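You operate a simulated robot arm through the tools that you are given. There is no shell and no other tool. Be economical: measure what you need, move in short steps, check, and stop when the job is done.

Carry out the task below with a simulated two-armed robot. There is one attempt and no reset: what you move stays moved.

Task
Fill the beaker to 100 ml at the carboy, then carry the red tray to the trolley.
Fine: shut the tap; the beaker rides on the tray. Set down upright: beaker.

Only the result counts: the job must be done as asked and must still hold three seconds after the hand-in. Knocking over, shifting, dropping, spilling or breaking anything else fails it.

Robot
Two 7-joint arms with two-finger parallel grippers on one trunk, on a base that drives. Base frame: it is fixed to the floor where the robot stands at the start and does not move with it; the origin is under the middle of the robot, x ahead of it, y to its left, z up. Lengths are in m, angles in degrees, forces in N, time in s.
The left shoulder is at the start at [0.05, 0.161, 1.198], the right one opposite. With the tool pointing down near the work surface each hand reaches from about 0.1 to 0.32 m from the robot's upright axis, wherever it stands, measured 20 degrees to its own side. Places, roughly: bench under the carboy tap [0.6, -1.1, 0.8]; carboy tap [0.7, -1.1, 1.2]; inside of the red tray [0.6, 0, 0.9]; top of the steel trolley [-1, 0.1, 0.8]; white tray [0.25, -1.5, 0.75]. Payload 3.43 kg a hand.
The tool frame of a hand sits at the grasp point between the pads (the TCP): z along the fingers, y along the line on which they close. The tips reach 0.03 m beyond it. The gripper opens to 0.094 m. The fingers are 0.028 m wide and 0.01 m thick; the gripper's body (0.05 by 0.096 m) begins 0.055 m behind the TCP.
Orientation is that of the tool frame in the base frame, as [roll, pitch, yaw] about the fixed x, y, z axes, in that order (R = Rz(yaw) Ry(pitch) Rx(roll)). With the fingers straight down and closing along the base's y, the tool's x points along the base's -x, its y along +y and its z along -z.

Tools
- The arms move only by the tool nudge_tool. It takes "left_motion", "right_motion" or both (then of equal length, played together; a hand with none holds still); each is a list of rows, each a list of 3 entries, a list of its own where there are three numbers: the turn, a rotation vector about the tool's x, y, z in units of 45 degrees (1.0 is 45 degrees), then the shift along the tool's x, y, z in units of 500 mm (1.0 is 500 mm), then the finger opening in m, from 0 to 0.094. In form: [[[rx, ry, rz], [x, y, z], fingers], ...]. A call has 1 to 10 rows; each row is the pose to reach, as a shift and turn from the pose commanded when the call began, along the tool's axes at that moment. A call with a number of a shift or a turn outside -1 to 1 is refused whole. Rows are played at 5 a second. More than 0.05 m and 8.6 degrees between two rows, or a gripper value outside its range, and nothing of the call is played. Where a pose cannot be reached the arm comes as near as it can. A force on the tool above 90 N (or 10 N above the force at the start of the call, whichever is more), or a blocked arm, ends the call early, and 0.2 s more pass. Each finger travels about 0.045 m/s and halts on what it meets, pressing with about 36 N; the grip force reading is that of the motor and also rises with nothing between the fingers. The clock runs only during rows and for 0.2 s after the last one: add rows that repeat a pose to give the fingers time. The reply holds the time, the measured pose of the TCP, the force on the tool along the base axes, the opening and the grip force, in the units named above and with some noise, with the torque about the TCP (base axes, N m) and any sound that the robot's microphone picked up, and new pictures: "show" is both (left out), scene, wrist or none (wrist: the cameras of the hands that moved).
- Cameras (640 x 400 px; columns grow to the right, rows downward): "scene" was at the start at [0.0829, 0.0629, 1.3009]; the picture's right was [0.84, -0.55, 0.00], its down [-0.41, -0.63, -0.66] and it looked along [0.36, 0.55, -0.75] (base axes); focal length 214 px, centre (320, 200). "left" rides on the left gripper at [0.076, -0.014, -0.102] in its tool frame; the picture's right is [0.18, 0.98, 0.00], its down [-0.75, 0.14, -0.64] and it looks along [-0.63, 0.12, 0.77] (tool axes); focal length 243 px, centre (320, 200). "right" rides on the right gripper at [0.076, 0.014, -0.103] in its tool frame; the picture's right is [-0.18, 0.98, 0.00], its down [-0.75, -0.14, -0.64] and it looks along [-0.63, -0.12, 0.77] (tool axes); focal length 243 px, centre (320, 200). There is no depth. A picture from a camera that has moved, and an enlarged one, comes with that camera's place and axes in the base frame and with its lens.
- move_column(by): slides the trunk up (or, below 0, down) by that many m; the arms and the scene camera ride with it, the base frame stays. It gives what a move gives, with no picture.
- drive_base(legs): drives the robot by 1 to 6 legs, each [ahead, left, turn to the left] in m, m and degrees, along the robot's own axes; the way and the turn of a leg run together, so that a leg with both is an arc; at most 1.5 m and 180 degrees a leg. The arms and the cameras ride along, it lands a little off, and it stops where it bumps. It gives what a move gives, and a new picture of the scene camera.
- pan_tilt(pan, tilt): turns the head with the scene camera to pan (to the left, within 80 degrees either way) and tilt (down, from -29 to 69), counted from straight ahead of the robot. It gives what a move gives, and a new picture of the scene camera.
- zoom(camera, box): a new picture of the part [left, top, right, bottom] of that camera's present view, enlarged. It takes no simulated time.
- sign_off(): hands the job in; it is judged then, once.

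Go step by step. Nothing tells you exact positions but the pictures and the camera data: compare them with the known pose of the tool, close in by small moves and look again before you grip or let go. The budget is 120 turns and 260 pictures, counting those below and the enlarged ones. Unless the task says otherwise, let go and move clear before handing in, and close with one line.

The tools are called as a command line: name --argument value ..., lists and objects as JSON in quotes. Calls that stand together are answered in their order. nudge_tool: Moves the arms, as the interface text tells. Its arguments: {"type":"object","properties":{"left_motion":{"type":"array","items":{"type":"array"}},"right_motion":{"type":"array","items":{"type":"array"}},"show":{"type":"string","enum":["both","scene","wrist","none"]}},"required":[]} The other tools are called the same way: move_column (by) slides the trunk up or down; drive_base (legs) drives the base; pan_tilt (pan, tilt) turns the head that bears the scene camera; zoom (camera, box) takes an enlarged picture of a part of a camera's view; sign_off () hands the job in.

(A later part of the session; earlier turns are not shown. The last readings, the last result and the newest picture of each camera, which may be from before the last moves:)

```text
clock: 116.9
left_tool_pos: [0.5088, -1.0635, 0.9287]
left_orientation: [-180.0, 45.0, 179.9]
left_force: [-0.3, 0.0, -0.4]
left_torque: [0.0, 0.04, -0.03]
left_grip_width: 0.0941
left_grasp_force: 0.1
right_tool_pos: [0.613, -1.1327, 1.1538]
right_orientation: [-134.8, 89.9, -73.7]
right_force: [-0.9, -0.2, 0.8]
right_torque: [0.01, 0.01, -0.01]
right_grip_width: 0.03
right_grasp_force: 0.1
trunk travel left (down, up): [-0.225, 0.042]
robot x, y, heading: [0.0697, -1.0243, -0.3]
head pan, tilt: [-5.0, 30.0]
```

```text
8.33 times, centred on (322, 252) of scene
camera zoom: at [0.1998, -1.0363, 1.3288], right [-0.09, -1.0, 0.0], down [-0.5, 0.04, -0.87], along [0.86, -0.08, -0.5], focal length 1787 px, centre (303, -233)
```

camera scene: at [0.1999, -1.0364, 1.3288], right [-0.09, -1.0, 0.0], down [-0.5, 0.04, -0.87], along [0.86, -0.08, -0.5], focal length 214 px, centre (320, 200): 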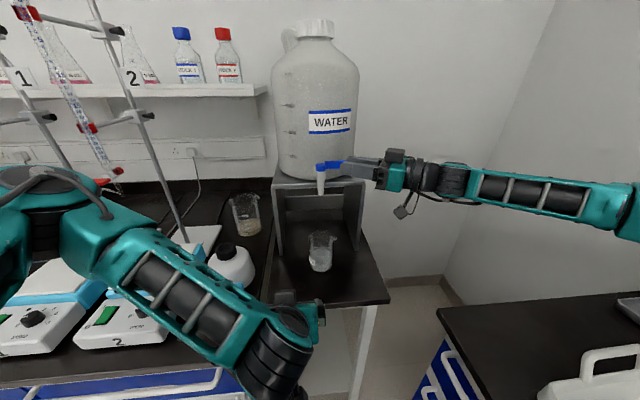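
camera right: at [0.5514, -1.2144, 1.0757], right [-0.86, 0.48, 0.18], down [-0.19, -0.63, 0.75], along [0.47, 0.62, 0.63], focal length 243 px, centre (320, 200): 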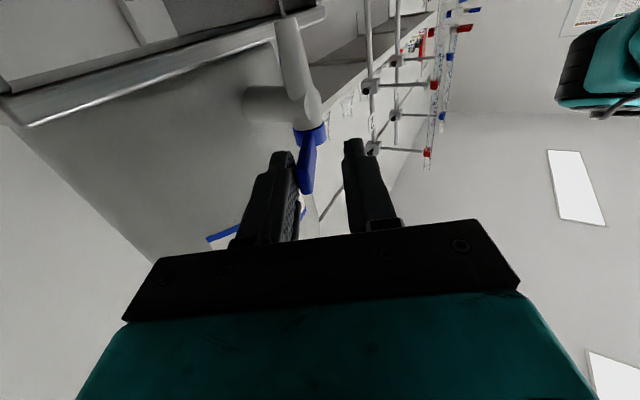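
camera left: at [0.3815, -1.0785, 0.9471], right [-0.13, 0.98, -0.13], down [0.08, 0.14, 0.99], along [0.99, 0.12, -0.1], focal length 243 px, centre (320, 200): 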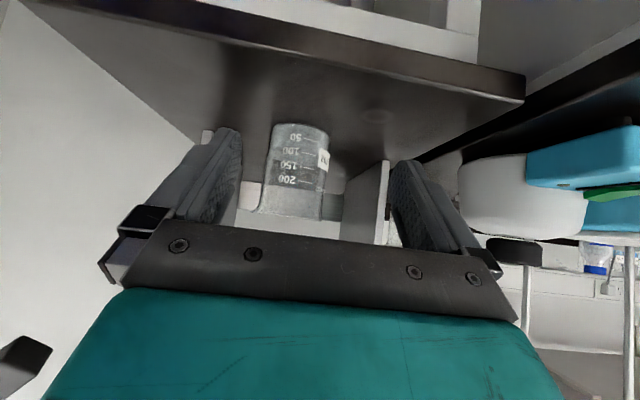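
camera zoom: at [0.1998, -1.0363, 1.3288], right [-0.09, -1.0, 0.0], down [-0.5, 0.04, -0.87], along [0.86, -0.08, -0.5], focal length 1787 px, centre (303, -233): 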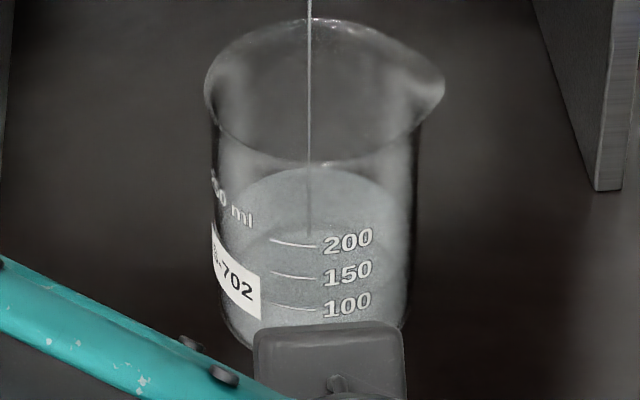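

The level rose exactly 1 mm (3.5 ml), so it is about 98.5 ml. I'll hold a second more, then close.

nudge_tool --right_motion '[[[0, 0, 0], [0, 0, 0], 0.03], [[0, 0, 0], [0, 0, 0], 0.03], [[0, 0, 0], [0, 0, 0], 0.03], [[0, 0, 0], [0, 0, 0], 0.03], [[0, 0, 0], [0, -0.045, -0.004], 0.03], [[0, 0, 0], [0, -0.088, -0.003], 0.03], [[0, 0, 0], [0, -0.096, -0.001], 0.03], [[0, 0, 0], [0, -0.096, -0.001], 0.03]]'

zoom --camera "scene" --box '[260, 130, 420, 290]'

zoom --camera "left" --box '[268, 118, 332, 178]'

```text
clock: 118.7
left_tool_pos: [0.5068, -1.0654, 0.9303]
left_orientation: [-179.9, 45.1, 179.8]
left_force: [-0.6, 0.2, 0.5]
left_torque: [0.0, 0.02, 0.01]
left_grip_width: 0.0939
left_grasp_force: 0.0
right_tool_pos: [0.651, -1.1537, 1.1531]
right_orientation: [-123.6, 89.8, -62.1]
right_force: [-18.2, -2.0, -5.4]
right_torque: [-0.06, 0.07, 0.67]
right_grip_width: 0.0388
right_grasp_force: 7.6
trunk travel left (down, up): [-0.225, 0.042]
robot x, y, heading: [0.0692, -1.0285, -0.1]
head pan, tilt: [-5.0, 30.0]
camera scene: at [0.1974, -1.0367, 1.329], right [-0.09, -1.0, 0.0], down [-0.5, 0.04, -0.87], along [0.86, -0.08, -0.5], focal length 214 px, centre (320, 200)
camera right: at [0.5905, -1.2377, 1.0756], right [-0.86, 0.47, 0.18], down [-0.18, -0.63, 0.75], along [0.47, 0.62, 0.63], focal length 243 px, centre (320, 200)
```

scene: 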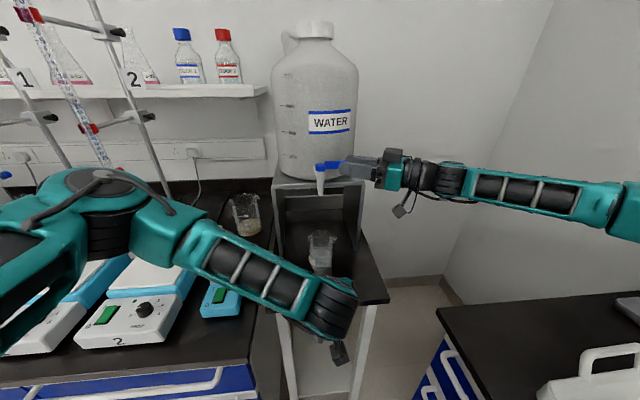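
right: 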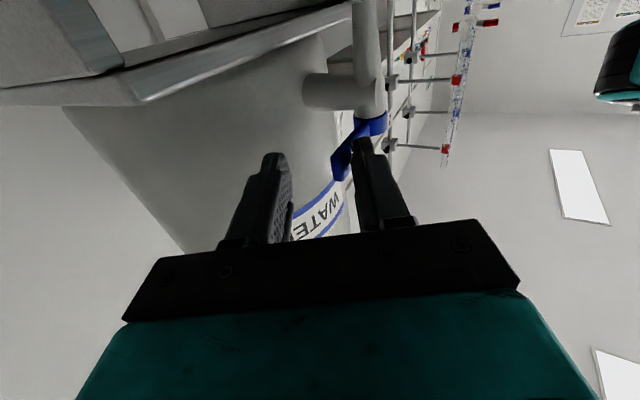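

```text
2.50 times, centred on (340, 210) of scene
camera zoom: at [0.1974, -1.0367, 1.329], right [-0.09, -1.0, 0.0], down [-0.5, 0.04, -0.87], along [0.86, -0.08, -0.5], focal length 536 px, centre (270, 175)
```

zoom: 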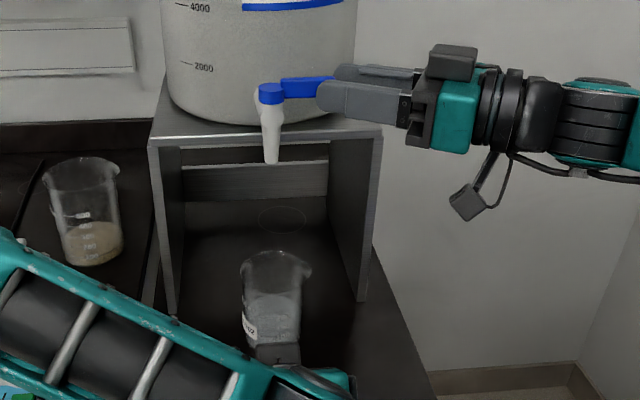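

```text
6.67 times, centred on (300, 148) of left
camera zoom: at [0.3795, -1.0783, 0.9478], right [-0.13, 0.98, -0.13], down [0.08, 0.14, 0.99], along [0.99, 0.12, -0.09], focal length 1618 px, centre (453, 547)
```

zoom: 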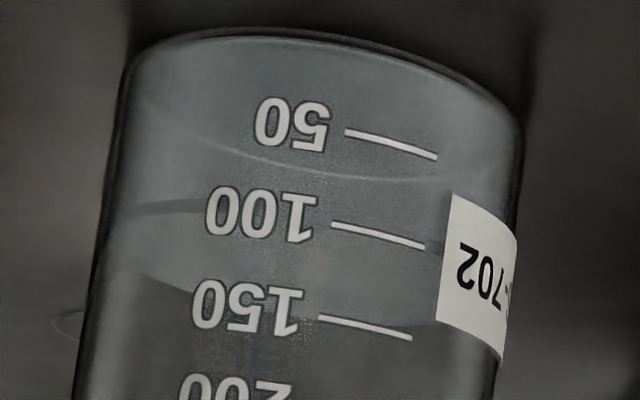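

The tap is shut with no stream, and the level reads at the 100 mark. I'll relax the right hand and withdraw it straight back along its fingers.

nudge_tool --right_motion '[[[0, 0, 0], [0, 0.013, 0], 0.03], [[0, 0, 0], [0, 0.013, 0], 0.03], [[0, 0, 0], [0, 0.013, -0.05], 0.03], [[0, 0, 0], [0, 0.013, -0.11], 0.03], [[0, 0, 0], [0, 0.013, -0.18], 0.03], [[0, 0, 0], [0, 0.013, -0.25], 0.03]]'

zoom --camera "scene" --box '[280, 120, 460, 230]'

```text
clock: 120.1
left_tool_pos: [0.5078, -1.0644, 0.9286]
left_orientation: [-180.0, 45.2, 179.9]
left_force: [-0.1, -0.5, 0.2]
left_torque: [0.02, -0.03, 0.0]
left_grip_width: 0.094
left_grasp_force: 0.0
right_tool_pos: [0.5881, -1.2624, 1.1543]
right_orientation: [-108.2, 89.9, -47.2]
right_force: [0.2, 0.2, 0.7]
right_torque: [0.02, 0.02, -0.02]
right_grip_width: 0.03
right_grasp_force: 0.0
trunk travel left (down, up): [-0.225, 0.042]
robot x, y, heading: [0.0698, -1.0261, 0.1]
head pan, tilt: [-5.0, 30.0]
camera scene: at [0.1995, -1.0365, 1.3288], right [-0.09, -1.0, 0.0], down [-0.5, 0.04, -0.87], along [0.86, -0.08, -0.5], focal length 214 px, centre (320, 200)
camera right: at [0.5265, -1.345, 1.0758], right [-0.86, 0.48, 0.18], down [-0.19, -0.63, 0.75], along [0.47, 0.61, 0.63], focal length 243 px, centre (320, 200)
```

scene: 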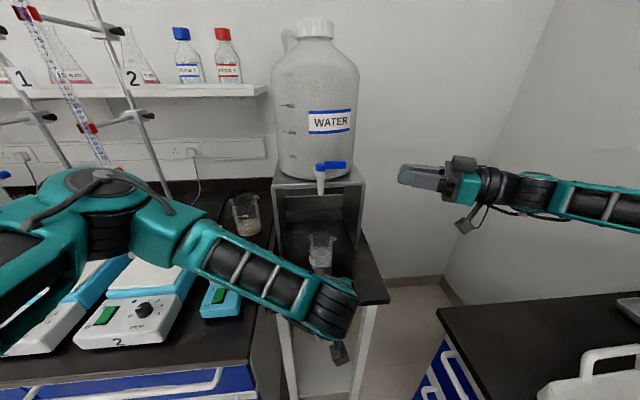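
right: 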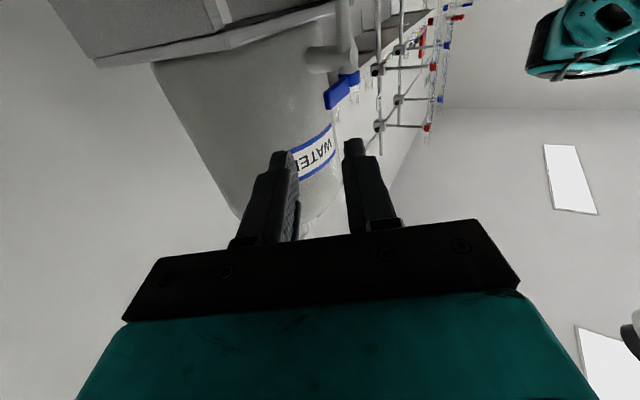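

```text
3.56 times, centred on (370, 175) of scene
camera zoom: at [0.1995, -1.0365, 1.3288], right [-0.09, -1.0, 0.0], down [-0.5, 0.04, -0.87], along [0.86, -0.08, -0.5], focal length 763 px, centre (142, 289)
```

zoom: 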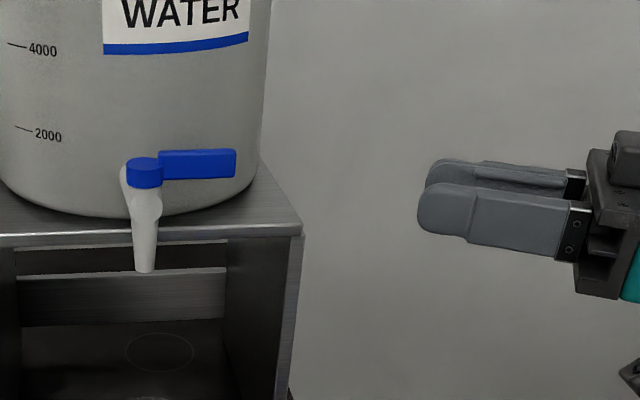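

The lever is back exactly where it was. Now the left hand regrasps the beaker: I go to the pre-grasp point used on withdrawal and check.

nudge_tool --left_motion '[[[0, 0, 0], [-0.063, -0.009, 0.004], 0.094], [[0, 0, 0], [-0.126, -0.018, 0.008], 0.094], [[0, 0, 0], [-0.188, -0.0274, 0.011], 0.094], [[0, 0, 0], [-0.188, -0.0274, 0.011], 0.094]]' --show "wrist"

```text
clock: 121.1
left_tool_pos: [0.5795, -1.0791, 0.9904]
left_orientation: [179.9, 45.1, 179.9]
left_force: [0.3, -0.2, 0.9]
left_torque: [0.0, -0.01, -0.01]
left_grip_width: 0.0942
left_grasp_force: 0.1
right_tool_pos: [0.5887, -1.2616, 1.1539]
right_orientation: [-134.9, 90.0, -73.9]
right_force: [-1.0, -0.7, 0.6]
right_torque: [0.01, 0.03, 0.0]
right_grip_width: 0.0297
right_grasp_force: 0.0
trunk travel left (down, up): [-0.225, 0.042]
robot x, y, heading: [0.0722, -1.0247, -0.1]
head pan, tilt: [-5.0, 30.0]
camera left: at [0.4525, -1.0922, 1.0097], right [-0.13, 0.98, -0.13], down [0.08, 0.14, 0.99], along [0.99, 0.12, -0.1], focal length 243 px, centre (320, 200)
```

left: 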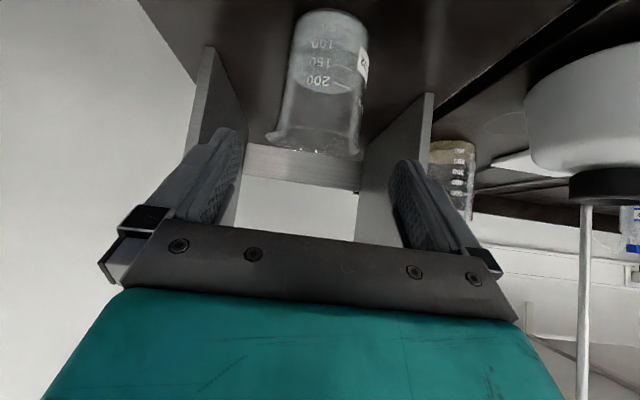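

The view is identical to the withdrawal. I'll advance 0.11 m and close gently.

nudge_tool --left_motion '[[[0, 0, 0], [0.001, 0, 0.08], 0.094], [[0, 0, 0], [0.002, 0, 0.15], 0.094], [[0, 0, 0], [0.003, 0, 0.2], 0.094], [[0, 0, 0], [0.0035, 0, 0.22], 0.094], [[0, 0, 0], [0.0035, 0, 0.22], 0.094], [[0, 0, 0], [0.0035, 0, 0.22], 0.084], [[0, 0, 0], [0.0035, 0, 0.22], 0.076], [[0, 0, 0], [0.0035, 0, 0.22], 0.07], [[0, 0, 0], [0.0035, 0, 0.22], 0.06], [[0, 0, 0], [0.0035, 0, 0.22], 0.05]]' --show "wrist"

```text
clock: 123.3
left_tool_pos: [0.6541, -1.0781, 0.9109]
left_orientation: [180.0, 45.1, 179.9]
left_force: [-0.1, -0.3, -0.3]
left_torque: [-0.03, -0.03, 0.02]
left_grip_width: 0.0705
left_grasp_force: 36.0
right_tool_pos: [0.5889, -1.2622, 1.153]
right_orientation: [-135.9, 89.8, -74.9]
right_force: [0.6, 0.8, -0.2]
right_torque: [0.02, -0.02, -0.01]
right_grip_width: 0.0299
right_grasp_force: 0.1
trunk travel left (down, up): [-0.225, 0.042]
robot x, y, heading: [0.0733, -1.0261, 0.2]
head pan, tilt: [-5.0, 30.0]
camera left: at [0.5276, -1.0919, 0.9291], right [-0.13, 0.98, -0.13], down [0.08, 0.14, 0.99], along [0.99, 0.12, -0.1], focal length 243 px, centre (320, 200)
```

left: 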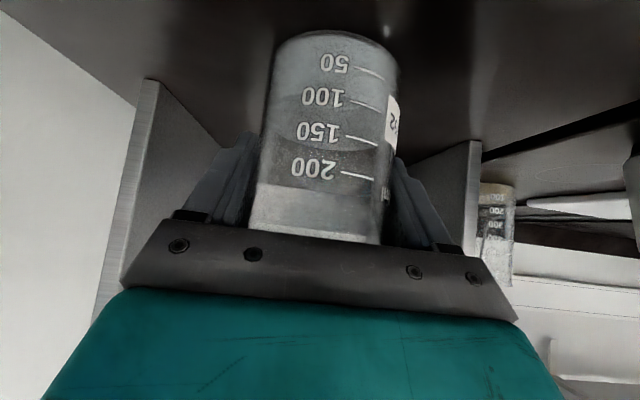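

Gripped at 70.5 mm, with the level at the 100 line. I'll lift 5 cm gently and back away.

nudge_tool --left_motion '[[[0, 0, 0], [-0.012, 0, -0.012], 0.05], [[0, 0, 0], [-0.03, 0, -0.03], 0.05], [[0, 0, 0], [-0.05, 0, -0.05], 0.05], [[0, 0, 0], [-0.07, 0, -0.07], 0.05], [[0, 0, 0], [-0.07, 0, -0.07], 0.05]]' --show "none"

drive_base --legs '[[-0.3, 0, 0]]'

zoom --camera "left" --box '[200, 0, 460, 260]'

```text
clock: 124.5
left_tool_pos: [0.6545, -1.0789, 0.9624]
left_orientation: [180.0, 45.0, 179.9]
left_force: [0.3, 0.0, -1.5]
left_torque: [-0.02, -0.04, 0.01]
left_grip_width: 0.0706
left_grasp_force: 36.4
right_tool_pos: [0.5877, -1.2621, 1.1534]
right_orientation: [-140.3, 89.9, -79.2]
right_force: [0.3, 1.1, -1.2]
right_torque: [0.0, 0.0, -0.01]
right_grip_width: 0.0299
right_grasp_force: 0.0
trunk travel left (down, up): [-0.225, 0.042]
robot x, y, heading: [0.0677, -1.0266, -0.2]
head pan, tilt: [-5.0, 30.0]
```

```text
clock: 126.6
left_tool_pos: [0.3552, -1.0789, 0.9614]
left_orientation: [180.0, 45.2, 179.8]
left_force: [0.7, 0.6, -1.3]
left_torque: [0.01, 0.0, -0.02]
left_grip_width: 0.0706
left_grasp_force: 36.1
right_tool_pos: [0.2873, -1.2621, 1.1533]
right_orientation: [-124.8, 89.9, -63.8]
right_force: [1.0, 0.1, 0.0]
right_torque: [-0.01, 0.0, 0.0]
right_grip_width: 0.0301
right_grasp_force: 0.0
trunk travel left (down, up): [-0.225, 0.042]
robot x, y, heading: [-0.2292, -1.0231, -0.1]
head pan, tilt: [-5.0, 30.0]
camera scene: at [-0.0999, -1.0357, 1.3288], right [-0.09, -1.0, 0.0], down [-0.5, 0.05, -0.87], along [0.86, -0.08, -0.5], focal length 214 px, centre (320, 200)
```

scene: 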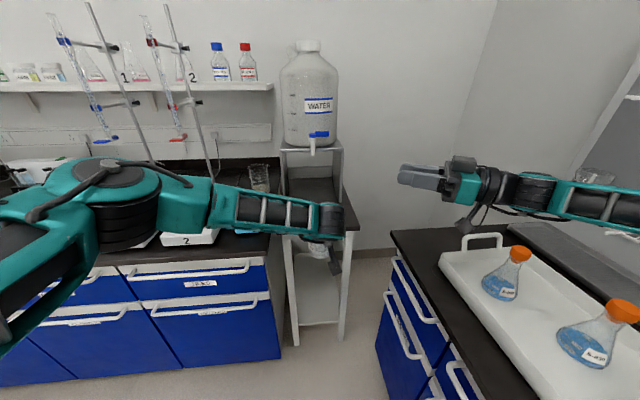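

```text
1.54 times, centred on (330, 130) of left
camera zoom: at [0.2282, -1.0918, 0.9796], right [-0.13, 0.98, -0.13], down [0.08, 0.14, 0.99], along [0.99, 0.11, -0.09], focal length 373 px, centre (305, 308)
```

zoom: 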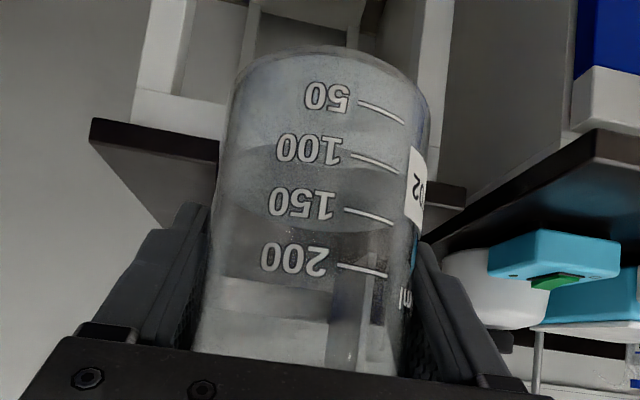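

The beaker rides upright at the 100 line. I'll bring the right hand back to pointing down before driving to the tray.

nudge_tool --right_motion '[[[0.17, 0, 0], [-0.02, 0, 0], 0.094], [[0.34, 0, 0], [-0.04, 0, 0], 0.094], [[0.51, 0, 0], [-0.06, 0, 0], 0.094], [[0.68, 0, 0], [-0.08, 0, 0], 0.094], [[0.85, 0, 0], [-0.1, 0, 0], 0.094], [[1, 0, 0], [-0.1, 0, 0], 0.094]]' --show "none"

nudge_tool --right_motion '[[[0.17, 0, 0], [0, 0, 0], 0.094], [[0.36, 0, 0], [0, 0, 0], 0.094]]' --show "none"

nudge_tool --right_motion '[[[0, 0.167, 0], [0, 0, 0], 0.094], [[0, 0.333, 0], [0, 0, 0], 0.094], [[0, 0.5, 0], [0, 0, 0], 0.094], [[0, 0.667, 0], [0, 0, 0], 0.094], [[0, 0.833, 0], [0, 0, 0], 0.094], [[0, 1, 0], [0, 0, 0], 0.094]]' --show "none"

nudge_tool --right_motion '[[[0, 0.167, 0], [0, 0, 0], 0.094], [[0, 0.333, 0], [0, 0, 0], 0.094], [[0, 0.5, 0], [0, 0, 0], 0.094], [[0, 0.667, 0], [0, 0, 0], 0.094], [[0, 0.833, 0], [0, 0, 0], 0.094], [[0, 1, 0], [0, 0, 0], 0.094]]' --show "scene"

```text
clock: 128.0
left_tool_pos: [0.3564, -1.0773, 0.9609]
left_orientation: [180.0, 44.9, 179.9]
left_force: [0.8, -0.6, -2.8]
left_torque: [-0.02, 0.02, 0.0]
left_grip_width: 0.0704
left_grasp_force: 35.7
right_tool_pos: [0.2897, -1.2616, 1.2035]
right_orientation: [-81.4, 89.9, -65.4]
right_force: [0.4, 0.0, 0.6]
right_torque: [-0.01, -0.01, 0.0]
right_grip_width: 0.0938
right_grasp_force: 0.0
trunk travel left (down, up): [-0.225, 0.042]
robot x, y, heading: [-0.2319, -1.0241, 0.0]
head pan, tilt: [-5.0, 30.0]
```

```text
clock: 128.6
left_tool_pos: [0.3547, -1.0787, 0.9618]
left_orientation: [180.0, 45.0, 179.8]
left_force: [-0.3, -0.3, -1.7]
left_torque: [0.02, -0.02, -0.03]
left_grip_width: 0.0707
left_grasp_force: 36.1
right_tool_pos: [0.2894, -1.2575, 1.2083]
right_orientation: [-32.6, 89.0, -22.5]
right_force: [-0.1, 0.2, 1.1]
right_torque: [0.01, 0.0, 0.0]
right_grip_width: 0.0939
right_grasp_force: 0.1
right hand out of reach, approached as far as the arm can: row 1, 2
trunk travel left (down, up): [-0.225, 0.042]
robot x, y, heading: [-0.2296, -1.0226, -0.2]
head pan, tilt: [-5.0, 30.0]
```

```text
clock: 130.0
left_tool_pos: [0.3557, -1.0774, 0.9598]
left_orientation: [179.9, 45.1, 179.8]
left_force: [-0.8, -0.1, -2.4]
left_torque: [0.0, -0.02, 0.01]
left_grip_width: 0.0705
left_grasp_force: 35.6
right_tool_pos: [0.289, -1.2567, 1.208]
right_orientation: [-179.3, 45.7, -169.2]
right_force: [-0.1, -0.5, 0.0]
right_torque: [-0.02, -0.01, -0.01]
right_grip_width: 0.094
right_grasp_force: 0.1
trunk travel left (down, up): [-0.225, 0.042]
robot x, y, heading: [-0.2264, -1.0249, -0.1]
head pan, tilt: [-5.0, 30.0]
```

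```text
clock: 131.4
left_tool_pos: [0.3546, -1.0778, 0.9597]
left_orientation: [-180.0, 44.9, 179.9]
left_force: [-0.9, -0.4, -1.8]
left_torque: [-0.01, 0.01, -0.03]
left_grip_width: 0.0706
left_grasp_force: 35.8
right_tool_pos: [0.2881, -1.2566, 1.2079]
right_orientation: [-179.5, 0.8, -169.8]
right_force: [0.0, -0.3, 0.3]
right_torque: [-0.01, 0.02, 0.01]
right_grip_width: 0.0943
right_grasp_force: 0.0
trunk travel left (down, up): [-0.225, 0.042]
robot x, y, heading: [-0.2305, -1.024, -0.2]
head pan, tilt: [-5.0, 30.0]
camera scene: at [-0.0993, -1.0354, 1.3287], right [-0.09, -1.0, 0.0], down [-0.5, 0.05, -0.87], along [0.86, -0.08, -0.5], focal length 214 px, centre (320, 200)
```

scene: 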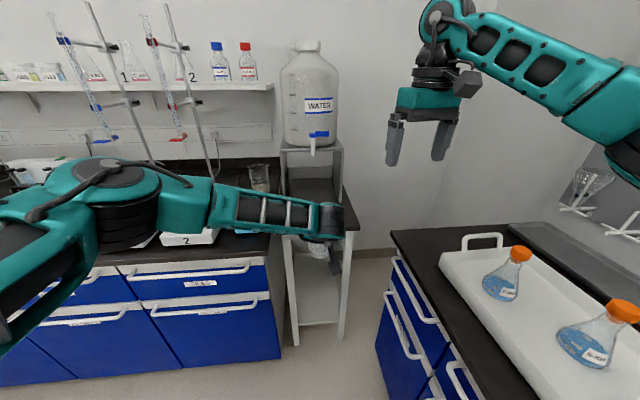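

I'll raise the beaker 8 cm, straighten the right hand's yaw, and drive back in front of the tray.

nudge_tool --left_motion '[[[0, 0, 0], [-0.03, 0, -0.03], 0.05], [[0, 0, 0], [-0.06, 0, -0.06], 0.05], [[0, 0, 0], [-0.09, 0, -0.09], 0.05], [[0, 0, 0], [-0.115, 0, -0.115], 0.05]]' --right_motion '[[[0, 0, 0.115], [0, 0, 0], 0.094], [[0, 0, 0.227], [0, 0, 0], 0.094], [[0, 0, 0.227], [0, 0, 0], 0.094], [[0, 0, 0.227], [0, 0, 0], 0.094]]' --show "none"

drive_base --legs '[[0, 1.05, 0.2]]'

pan_tilt --pan 0 --tilt 40

zoom --camera "left" --box '[0, 0, 640, 400]'

```text
clock: 132.4
left_tool_pos: [0.3548, -1.0785, 1.0433]
left_orientation: [180.0, 45.0, 179.6]
left_force: [0.1, 0.6, -2.2]
left_torque: [0.04, -0.04, -0.02]
left_grip_width: 0.0707
left_grasp_force: 36.4
right_tool_pos: [0.2877, -1.2563, 1.2078]
right_orientation: [-179.6, 1.0, 180.0]
right_force: [-0.4, 0.5, -0.3]
right_torque: [0.0, -0.04, 0.0]
right_grip_width: 0.0939
right_grasp_force: 0.0
trunk travel left (down, up): [-0.225, 0.042]
robot x, y, heading: [-0.2308, -1.0214, -0.4]
head pan, tilt: [-5.0, 30.0]
```

```text
clock: 141.9
left_tool_pos: [0.3577, -0.0252, 1.0424]
left_orientation: [-180.0, 45.0, -179.8]
left_force: [-0.2, 0.2, -1.5]
left_torque: [0.02, -0.02, -0.02]
left_grip_width: 0.0706
left_grasp_force: 36.2
right_tool_pos: [0.2915, -0.2026, 1.2087]
right_orientation: [-179.6, 1.0, -179.6]
right_force: [-0.1, -0.3, -0.7]
right_torque: [0.01, 0.03, -0.02]
right_grip_width: 0.094
right_grasp_force: 0.0
trunk travel left (down, up): [-0.225, 0.042]
robot x, y, heading: [-0.2258, 0.0251, -0.2]
head pan, tilt: [-5.0, 30.0]
camera scene: at [-0.0981, 0.0162, 1.3287], right [-0.09, -1.0, 0.0], down [-0.5, 0.04, -0.87], along [0.86, -0.07, -0.5], focal length 214 px, centre (320, 200)
```

scene: 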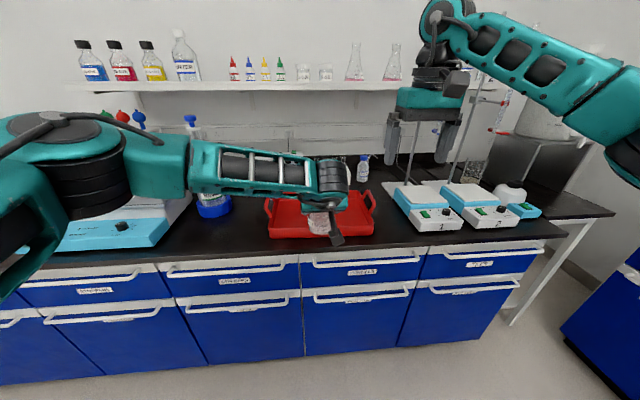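

```text
clock: 142.6
left_tool_pos: [0.3572, -0.0237, 1.0422]
left_orientation: [-179.9, 45.1, -179.8]
left_force: [-0.2, 0.4, -2.1]
left_torque: [0.02, -0.05, -0.03]
left_grip_width: 0.0705
left_grasp_force: 35.6
right_tool_pos: [0.2918, -0.2035, 1.2067]
right_orientation: [-179.5, 1.0, -179.7]
right_force: [-0.9, 0.1, 0.6]
right_torque: [0.03, -0.02, 0.0]
right_grip_width: 0.094
right_grasp_force: 0.1
trunk travel left (down, up): [-0.225, 0.042]
robot x, y, heading: [-0.2264, 0.0215, 0.1]
head pan, tilt: [0.0, 40.0]
camera scene: at [-0.1032, 0.0239, 1.3134], right [0.0, -1.0, 0.0], down [-0.64, 0.0, -0.77], along [0.77, 0.0, -0.64], focal length 214 px, centre (320, 200)
```

scene: 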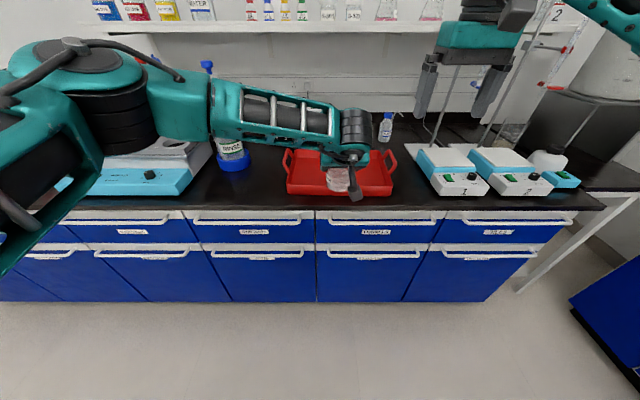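

```text
1.00 times, centred on (320, 200) of left (not enlarged: the box is as wide or as high as the picture)
camera zoom: at [0.2303, -0.038, 1.0608], right [-0.13, 0.98, -0.13], down [0.08, 0.14, 0.99], along [0.99, 0.12, -0.1], focal length 243 px, centre (320, 200)
```

zoom: 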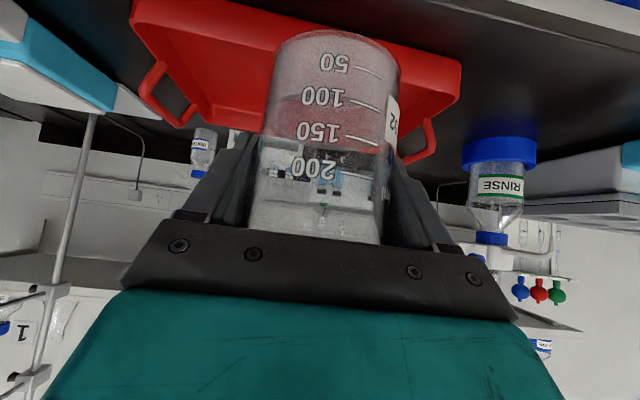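

The tray spans about x 0.48–0.72 with its centre near y -0.035. I'll drive forward so the beaker is over the middle of the tray.

drive_base --legs '[[0.235, 0, 0]]'

nudge_tool --left_motion '[[[0, 0, 0], [0.03, 0, 0.03], 0.05], [[0, 0, 0], [0.06, 0, 0.06], 0.05], [[0, 0, 0], [0.09, 0, 0.09], 0.05], [[0, 0, 0], [0.12, 0, 0.12], 0.05], [[0, 0, 0], [0.145, 0, 0.145], 0.05], [[0, 0, 0], [0.145, 0, 0.145], 0.05]]'

```text
clock: 144.4
left_tool_pos: [0.5945, -0.023, 1.0425]
left_orientation: [-180.0, 45.0, -179.8]
left_force: [-0.6, 0.1, -2.6]
left_torque: [-0.01, 0.03, 0.02]
left_grip_width: 0.0703
left_grasp_force: 36.3
right_tool_pos: [0.5285, -0.2005, 1.2079]
right_orientation: [-179.6, 1.0, -179.6]
right_force: [-0.2, -0.1, -0.3]
right_torque: [-0.02, 0.01, 0.0]
right_grip_width: 0.0941
right_grasp_force: 0.0
trunk travel left (down, up): [-0.225, 0.042]
robot x, y, heading: [0.0059, 0.0296, 0.0]
head pan, tilt: [0.0, 40.0]
camera scene: at [0.1334, 0.0247, 1.3133], right [0.0, -1.0, 0.0], down [-0.64, 0.0, -0.77], along [0.77, 0.0, -0.64], focal length 214 px, centre (320, 200)
```

scene: 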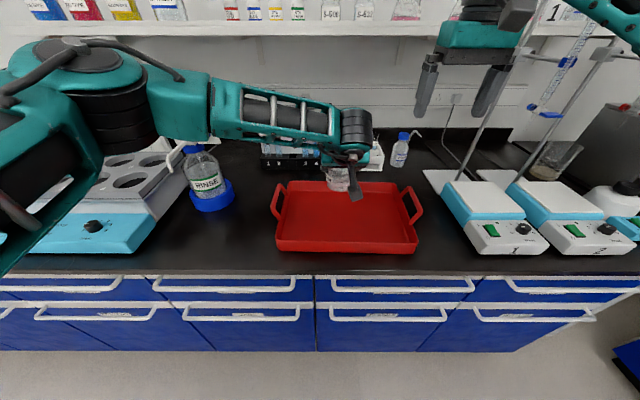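

```text
clock: 145.8
left_tool_pos: [0.5926, -0.022, 0.9398]
left_orientation: [-180.0, 45.1, -179.8]
left_force: [-0.3, 0.2, -2.1]
left_torque: [-0.04, -0.02, -0.01]
left_grip_width: 0.0705
left_grasp_force: 35.8
right_tool_pos: [0.5272, -0.202, 1.2083]
right_orientation: [-179.7, 1.0, -179.6]
right_force: [0.3, 0.0, 0.0]
right_torque: [0.0, 0.01, 0.04]
right_grip_width: 0.094
right_grasp_force: 0.1
trunk travel left (down, up): [-0.225, 0.042]
robot x, y, heading: [0.0068, 0.0248, 0.3]
head pan, tilt: [0.0, 40.0]
camera scene: at [0.1327, 0.0247, 1.3134], right [0.0, -1.0, 0.0], down [-0.64, 0.0, -0.77], along [0.77, 0.0, -0.64], focal length 214 px, centre (320, 200)
camera left: at [0.4658, -0.0373, 0.9576], right [-0.13, 0.98, -0.13], down [0.08, 0.14, 0.99], along [0.99, 0.12, -0.1], focal length 243 px, centre (320, 200)
```

scene: 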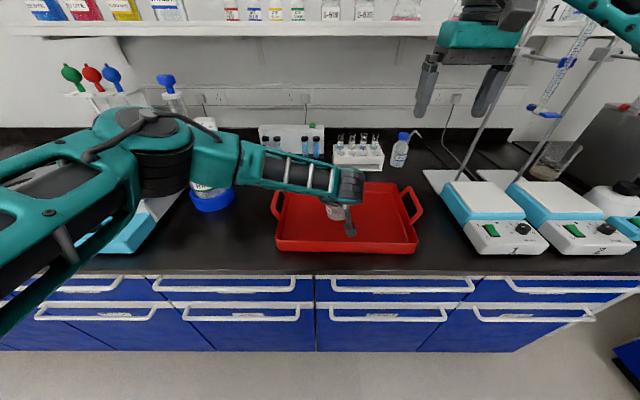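
left: 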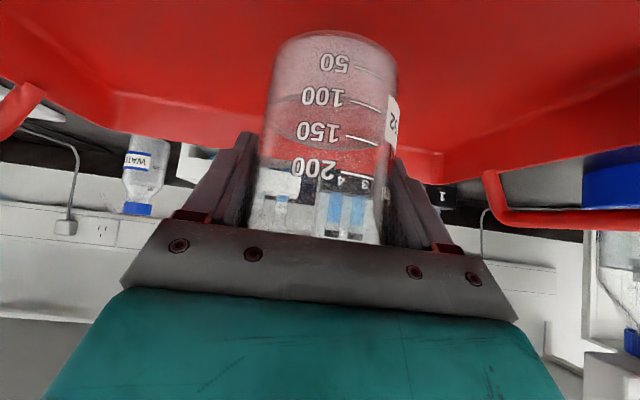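

The beaker is a couple of centimetres above the tray floor. I'll lower in small steps until I feel light contact.

nudge_tool --left_motion '[[[0, 0, 0], [0.008, 0, 0.008], 0.05], [[0, 0, 0], [0.016, 0, 0.016], 0.05], [[0, 0, 0], [0.022, 0, 0.022], 0.05], [[0, 0, 0], [0.027, 0, 0.027], 0.05], [[0, 0, 0], [0.027, 0, 0.027], 0.05]]' --show "none"

```text
clock: 147.0
left_tool_pos: [0.5913, -0.023, 0.9207]
left_orientation: [-180.0, 45.0, -180.0]
left_force: [0.2, 0.2, -2.2]
left_torque: [-0.02, -0.03, 0.01]
left_grip_width: 0.0705
left_grasp_force: 35.9
right_tool_pos: [0.5282, -0.2013, 1.208]
right_orientation: [-179.6, 0.9, -179.6]
right_force: [-0.3, 0.5, 0.0]
right_torque: [0.0, 0.0, 0.02]
right_grip_width: 0.094
right_grasp_force: 0.1
trunk travel left (down, up): [-0.225, 0.042]
robot x, y, heading: [0.0085, 0.0236, 0.2]
head pan, tilt: [0.0, 40.0]
```

nudge_tool --left_motion '[[[0, 0, 0], [0.004, 0, 0.004], 0.05], [[0, 0, 0], [0.004, 0, 0.004], 0.05]]' --show "none"

```text
clock: 147.6
left_tool_pos: [0.5922, -0.0229, 0.9184]
left_orientation: [-180.0, 45.0, -179.7]
left_force: [0.1, -0.5, -1.5]
left_torque: [-0.04, 0.02, 0.0]
left_grip_width: 0.0706
left_grasp_force: 36.2
right_tool_pos: [0.5281, -0.2021, 1.2082]
right_orientation: [-179.6, 1.0, -179.6]
right_force: [0.0, -0.4, -0.2]
right_torque: [-0.05, 0.01, 0.0]
right_grip_width: 0.0941
right_grasp_force: 0.1
trunk travel left (down, up): [-0.225, 0.042]
robot x, y, heading: [0.0088, 0.0241, -0.0]
head pan, tilt: [0.0, 40.0]
```

Still no contact (−1.5 N is the beaker's own weight), so I'll go on in 3 mm steps.

nudge_tool --left_motion '[[[0, 0, 0], [0.004, 0, 0.004], 0.05], [[0, 0, 0], [0.004, 0, 0.004], 0.05]]' --show "none"

nudge_tool --left_motion '[[[0, 0, 0], [0.003, 0, 0.003], 0.05], [[0, 0, 0], [0.003, 0, 0.003], 0.05]]' --show "wrist"

```text
clock: 148.2
left_tool_pos: [0.5934, -0.0213, 0.9159]
left_orientation: [-180.0, 45.1, -179.9]
left_force: [0.0, -0.9, 1.6]
left_torque: [0.03, 0.0, -0.02]
left_grip_width: 0.0706
left_grasp_force: 35.9
right_tool_pos: [0.5272, -0.2006, 1.209]
right_orientation: [-179.6, 1.0, -179.7]
right_force: [0.5, 0.1, -0.6]
right_torque: [0.02, 0.01, 0.0]
right_grip_width: 0.0938
right_grasp_force: 0.0
trunk travel left (down, up): [-0.225, 0.042]
robot x, y, heading: [0.0033, 0.0263, -0.1]
head pan, tilt: [0.0, 40.0]
```

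```text
clock: 148.8
left_tool_pos: [0.5934, -0.0222, 0.9157]
left_orientation: [-179.9, 45.4, -179.9]
left_force: [-1.4, 0.2, 15.0]
left_torque: [0.08, 0.46, 0.05]
left_grip_width: 0.0708
left_grasp_force: 36.5
right_tool_pos: [0.5259, -0.202, 1.2096]
right_orientation: [-179.5, 1.1, -179.6]
right_force: [-0.4, 0.3, -0.7]
right_torque: [0.03, -0.02, -0.03]
right_grip_width: 0.0942
right_grasp_force: 0.0
trunk travel left (down, up): [-0.225, 0.042]
robot x, y, heading: [0.0072, 0.0263, 0.2]
head pan, tilt: [0.0, 40.0]
camera left: at [0.4659, -0.0371, 0.9336], right [-0.13, 0.98, -0.13], down [0.07, 0.14, 0.99], along [0.99, 0.12, -0.09], focal length 243 px, centre (320, 200)
```

left: 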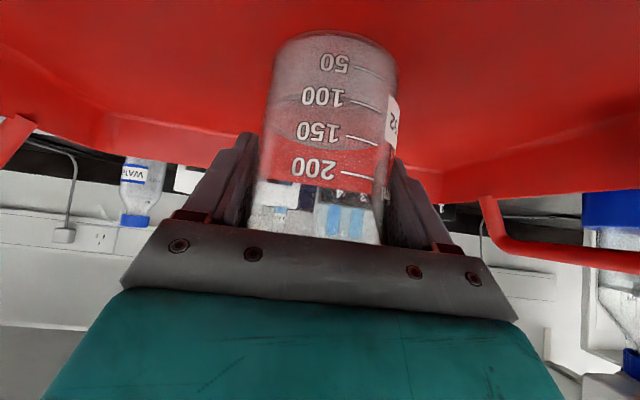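

Contact. I'll back up 2 mm, release, and withdraw along the tool axis.

nudge_tool --left_motion '[[[0, 0, 0], [-0.003, 0, -0.003], 0.05], [[0, 0, 0], [-0.003, 0, -0.003], 0.076], [[0, 0, 0], [-0.003, 0, -0.003], 0.086], [[0, 0, 0], [-0.003, 0, -0.003], 0.094], [[0, 0, 0], [-0.003, 0, -0.003], 0.094], [[0, 0, 0], [-0.003, 0, -0.04], 0.094], [[0, 0, 0], [-0.003, 0, -0.1], 0.094], [[0, 0, 0], [-0.003, 0, -0.17], 0.094], [[0, 0, 0], [-0.003, 0, -0.25], 0.094], [[0, 0, 0], [-0.003, 0, -0.33], 0.094]]'

```text
clock: 151.0
left_tool_pos: [0.4775, -0.022, 1.0317]
left_orientation: [179.8, 45.0, -180.0]
left_force: [-0.2, 0.9, 0.1]
left_torque: [0.0, 0.04, -0.02]
left_grip_width: 0.0941
left_grasp_force: 0.1
right_tool_pos: [0.5266, -0.2013, 1.2096]
right_orientation: [-179.6, 1.1, -179.5]
right_force: [-0.4, 0.3, -0.4]
right_torque: [0.0, 0.0, 0.03]
right_grip_width: 0.0939
right_grasp_force: 0.1
trunk travel left (down, up): [-0.225, 0.042]
robot x, y, heading: [0.0059, 0.0292, 0.4]
head pan, tilt: [0.0, 40.0]
camera scene: at [0.1321, 0.0247, 1.3135], right [0.0, -1.0, 0.0], down [-0.64, 0.0, -0.77], along [0.77, 0.0, -0.64], focal length 214 px, centre (320, 200)
camera left: at [0.3502, -0.0378, 1.0499], right [-0.13, 0.98, -0.13], down [0.08, 0.14, 0.99], along [0.99, 0.12, -0.1], focal length 243 px, centre (320, 200)
```

scene: 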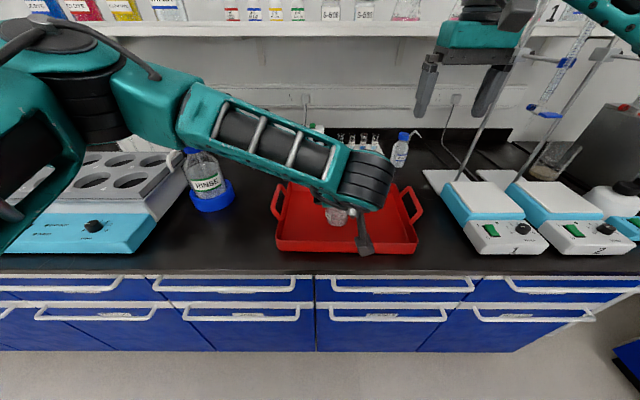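
left: 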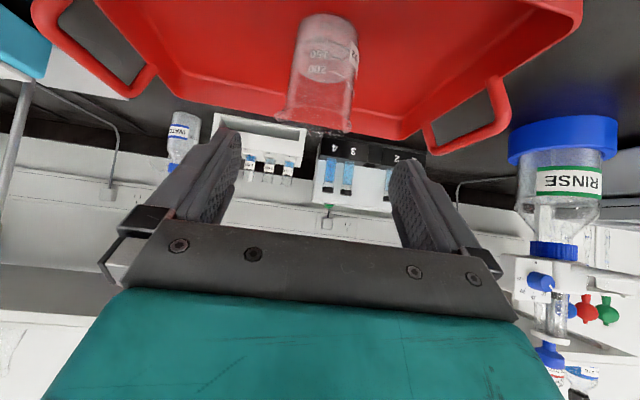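

The beaker stands in the tray. Next come the tray handles: by triangulation the bars run along x (0.56–0.67), at y ≈ -0.25 (right) and +0.158 (left), z ≈ 0.92. I'll turn the left hand down and shift it towards its handle, still high.

nudge_tool --left_motion '[[[0, 0.167, 0], [0.002, 0.04, -0.025], 0.094], [[0, 0.333, 0], [0.004, 0.08, -0.05], 0.094], [[0, 0.5, 0], [0.006, 0.12, -0.075], 0.094], [[0, 0.667, 0], [0.009, 0.16, -0.1], 0.094], [[0, 0.833, 0], [0.012, 0.2, -0.125], 0.094], [[0, 1, 0], [0.0134, 0.244, -0.149], 0.094]]' --show "scene"

zoom --camera "scene" --box '[250, 160, 450, 285]'

zoom --camera "right" --box '[0, 0, 640, 400]'

zoom --camera "left" --box '[0, 0, 640, 400]'

```text
clock: 152.4
left_tool_pos: [0.4184, 0.099, 1.0803]
left_orientation: [-180.0, -0.1, -179.9]
left_force: [0.2, 0.0, 0.0]
left_torque: [-0.03, -0.01, 0.03]
left_grip_width: 0.0943
left_grasp_force: 0.0
right_tool_pos: [0.5271, -0.2008, 1.2084]
right_orientation: [-179.6, 1.0, -179.6]
right_force: [0.3, 0.1, 0.2]
right_torque: [0.0, 0.01, -0.01]
right_grip_width: 0.0938
right_grasp_force: 0.0
trunk travel left (down, up): [-0.225, 0.042]
robot x, y, heading: [0.0073, 0.0266, 0.1]
head pan, tilt: [0.0, 40.0]
camera scene: at [0.1326, 0.0251, 1.3134], right [0.0, -1.0, 0.0], down [-0.64, 0.0, -0.77], along [0.77, 0.0, -0.64], focal length 214 px, centre (320, 200)
```

scene: 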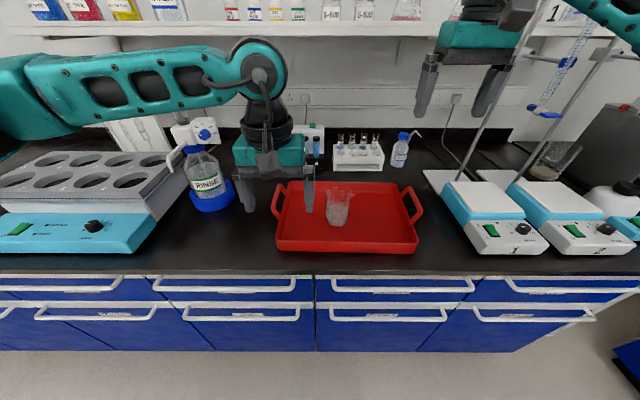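

```text
3.20 times, centred on (350, 222) of scene
camera zoom: at [0.1326, 0.0251, 1.3134], right [0.0, -1.0, 0.0], down [-0.64, 0.0, -0.77], along [0.77, 0.0, -0.64], focal length 686 px, centre (224, 128)
```

zoom: 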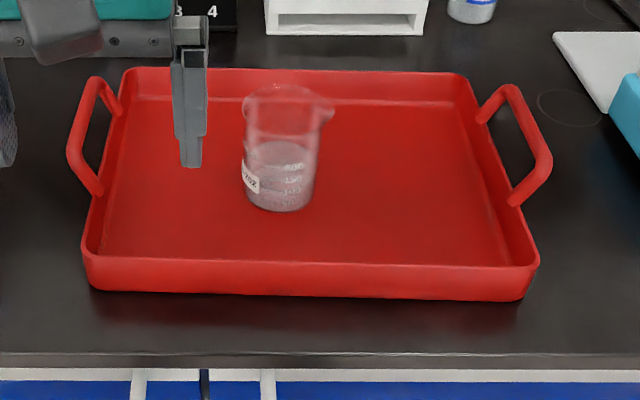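

```text
1.00 times, centred on (320, 200) of right (not enlarged: the box is as wide or as high as the picture)
camera zoom: at [0.4504, -0.1862, 1.3079], right [0.18, 0.98, 0.0], down [0.74, -0.13, 0.66], along [0.65, -0.12, -0.75], focal length 243 px, centre (320, 200)
```

zoom: 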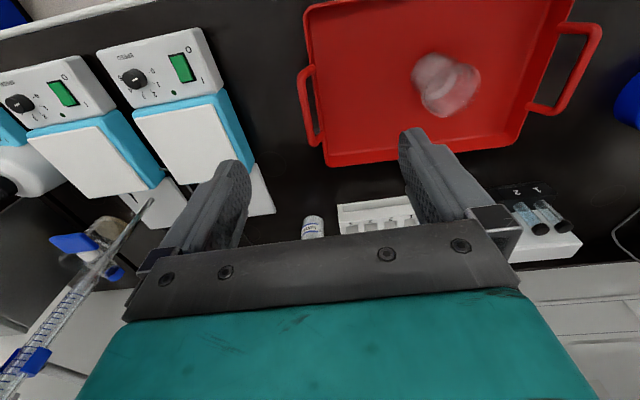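

```text
1.00 times, centred on (320, 200) of left (not enlarged: the box is as wide or as high as the picture)
camera zoom: at [0.3425, 0.0854, 1.1822], right [-0.19, 0.98, 0.0], down [0.75, 0.14, 0.64], along [0.63, 0.12, -0.77], focal length 243 px, centre (320, 200)
```

zoom: 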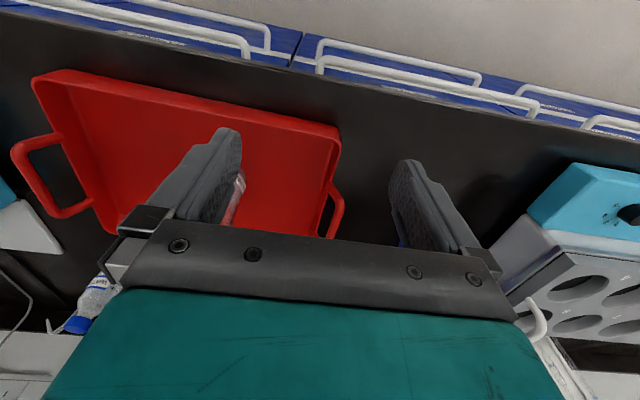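

Fresh triangulation with three views gives bars at z ≈ 0.945, with right y ≈ -0.234, left y ≈ +0.146 and mid x ≈ 0.59. I'll centre the base on the tray and put both hands high above their handles.

drive_base --legs '[[0, -0.07, 0]]'

nudge_tool --left_motion '[[[0, 0, 0], [-0.01, 0.08, -0.05], 0.094], [[0, 0, 0], [-0.02, 0.15, -0.11], 0.094], [[0, 0, 0], [-0.03, 0.2, -0.18], 0.094], [[0, 0, 0], [-0.04, 0.234, -0.25], 0.094]]' --right_motion '[[[0, 0, 0], [0.05, 0.02, 0], 0.094], [[0, 0, 0], [0.1, 0.04, 0], 0.094], [[0, 0, 0], [0.14, 0.06, 0], 0.094], [[0, 0, 0], [0.18, 0.07, 0], 0.094]]' --show "scene"

```text
clock: 153.7
left_tool_pos: [0.4193, 0.0295, 1.0792]
left_orientation: [180.0, 0.0, -179.9]
left_force: [-0.3, -0.4, 0.3]
left_torque: [0.03, -0.04, 0.01]
left_grip_width: 0.0938
left_grasp_force: 0.1
right_tool_pos: [0.5281, -0.2708, 1.2086]
right_orientation: [-179.7, 0.9, -179.6]
right_force: [0.0, -0.3, -0.2]
right_torque: [0.0, -0.01, 0.01]
right_grip_width: 0.094
right_grasp_force: 0.1
trunk travel left (down, up): [-0.225, 0.042]
robot x, y, heading: [0.0077, -0.0436, -0.1]
head pan, tilt: [0.0, 40.0]
camera scene: at [0.1328, -0.0453, 1.3134], right [0.0, -1.0, 0.0], down [-0.64, 0.0, -0.77], along [0.77, 0.0, -0.64], focal length 214 px, centre (320, 200)
```

scene: 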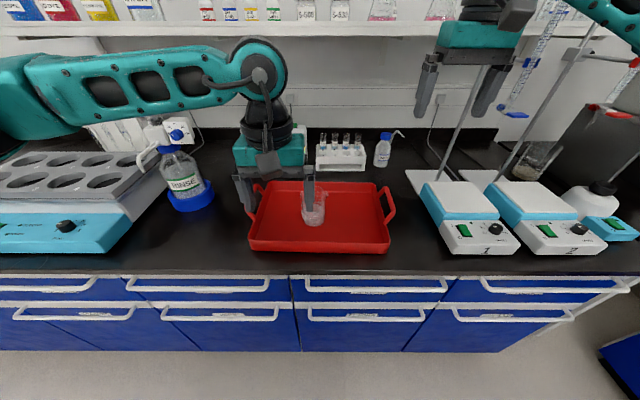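

```text
clock: 154.7
left_tool_pos: [0.4382, 0.1462, 1.206]
left_orientation: [179.9, 0.1, -179.8]
left_force: [0.4, -0.2, 0.3]
left_torque: [0.02, 0.02, 0.04]
left_grip_width: 0.0939
left_grasp_force: 0.0
right_tool_pos: [0.4363, -0.2367, 1.2069]
right_orientation: [-179.7, 1.1, -179.6]
right_force: [-0.1, 0.5, 0.2]
right_torque: [0.0, -0.01, -0.03]
right_grip_width: 0.0942
right_grasp_force: 0.1
trunk travel left (down, up): [-0.225, 0.042]
robot x, y, heading: [0.009, -0.0426, 0.2]
head pan, tilt: [0.0, 40.0]
camera scene: at [0.1319, -0.045, 1.3135], right [0.0, -1.0, 0.0], down [-0.64, 0.0, -0.77], along [0.77, 0.0, -0.64], focal length 214 px, centre (320, 200)
```

scene: 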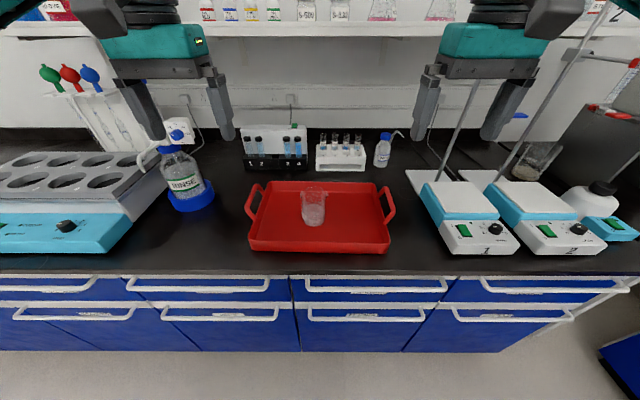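

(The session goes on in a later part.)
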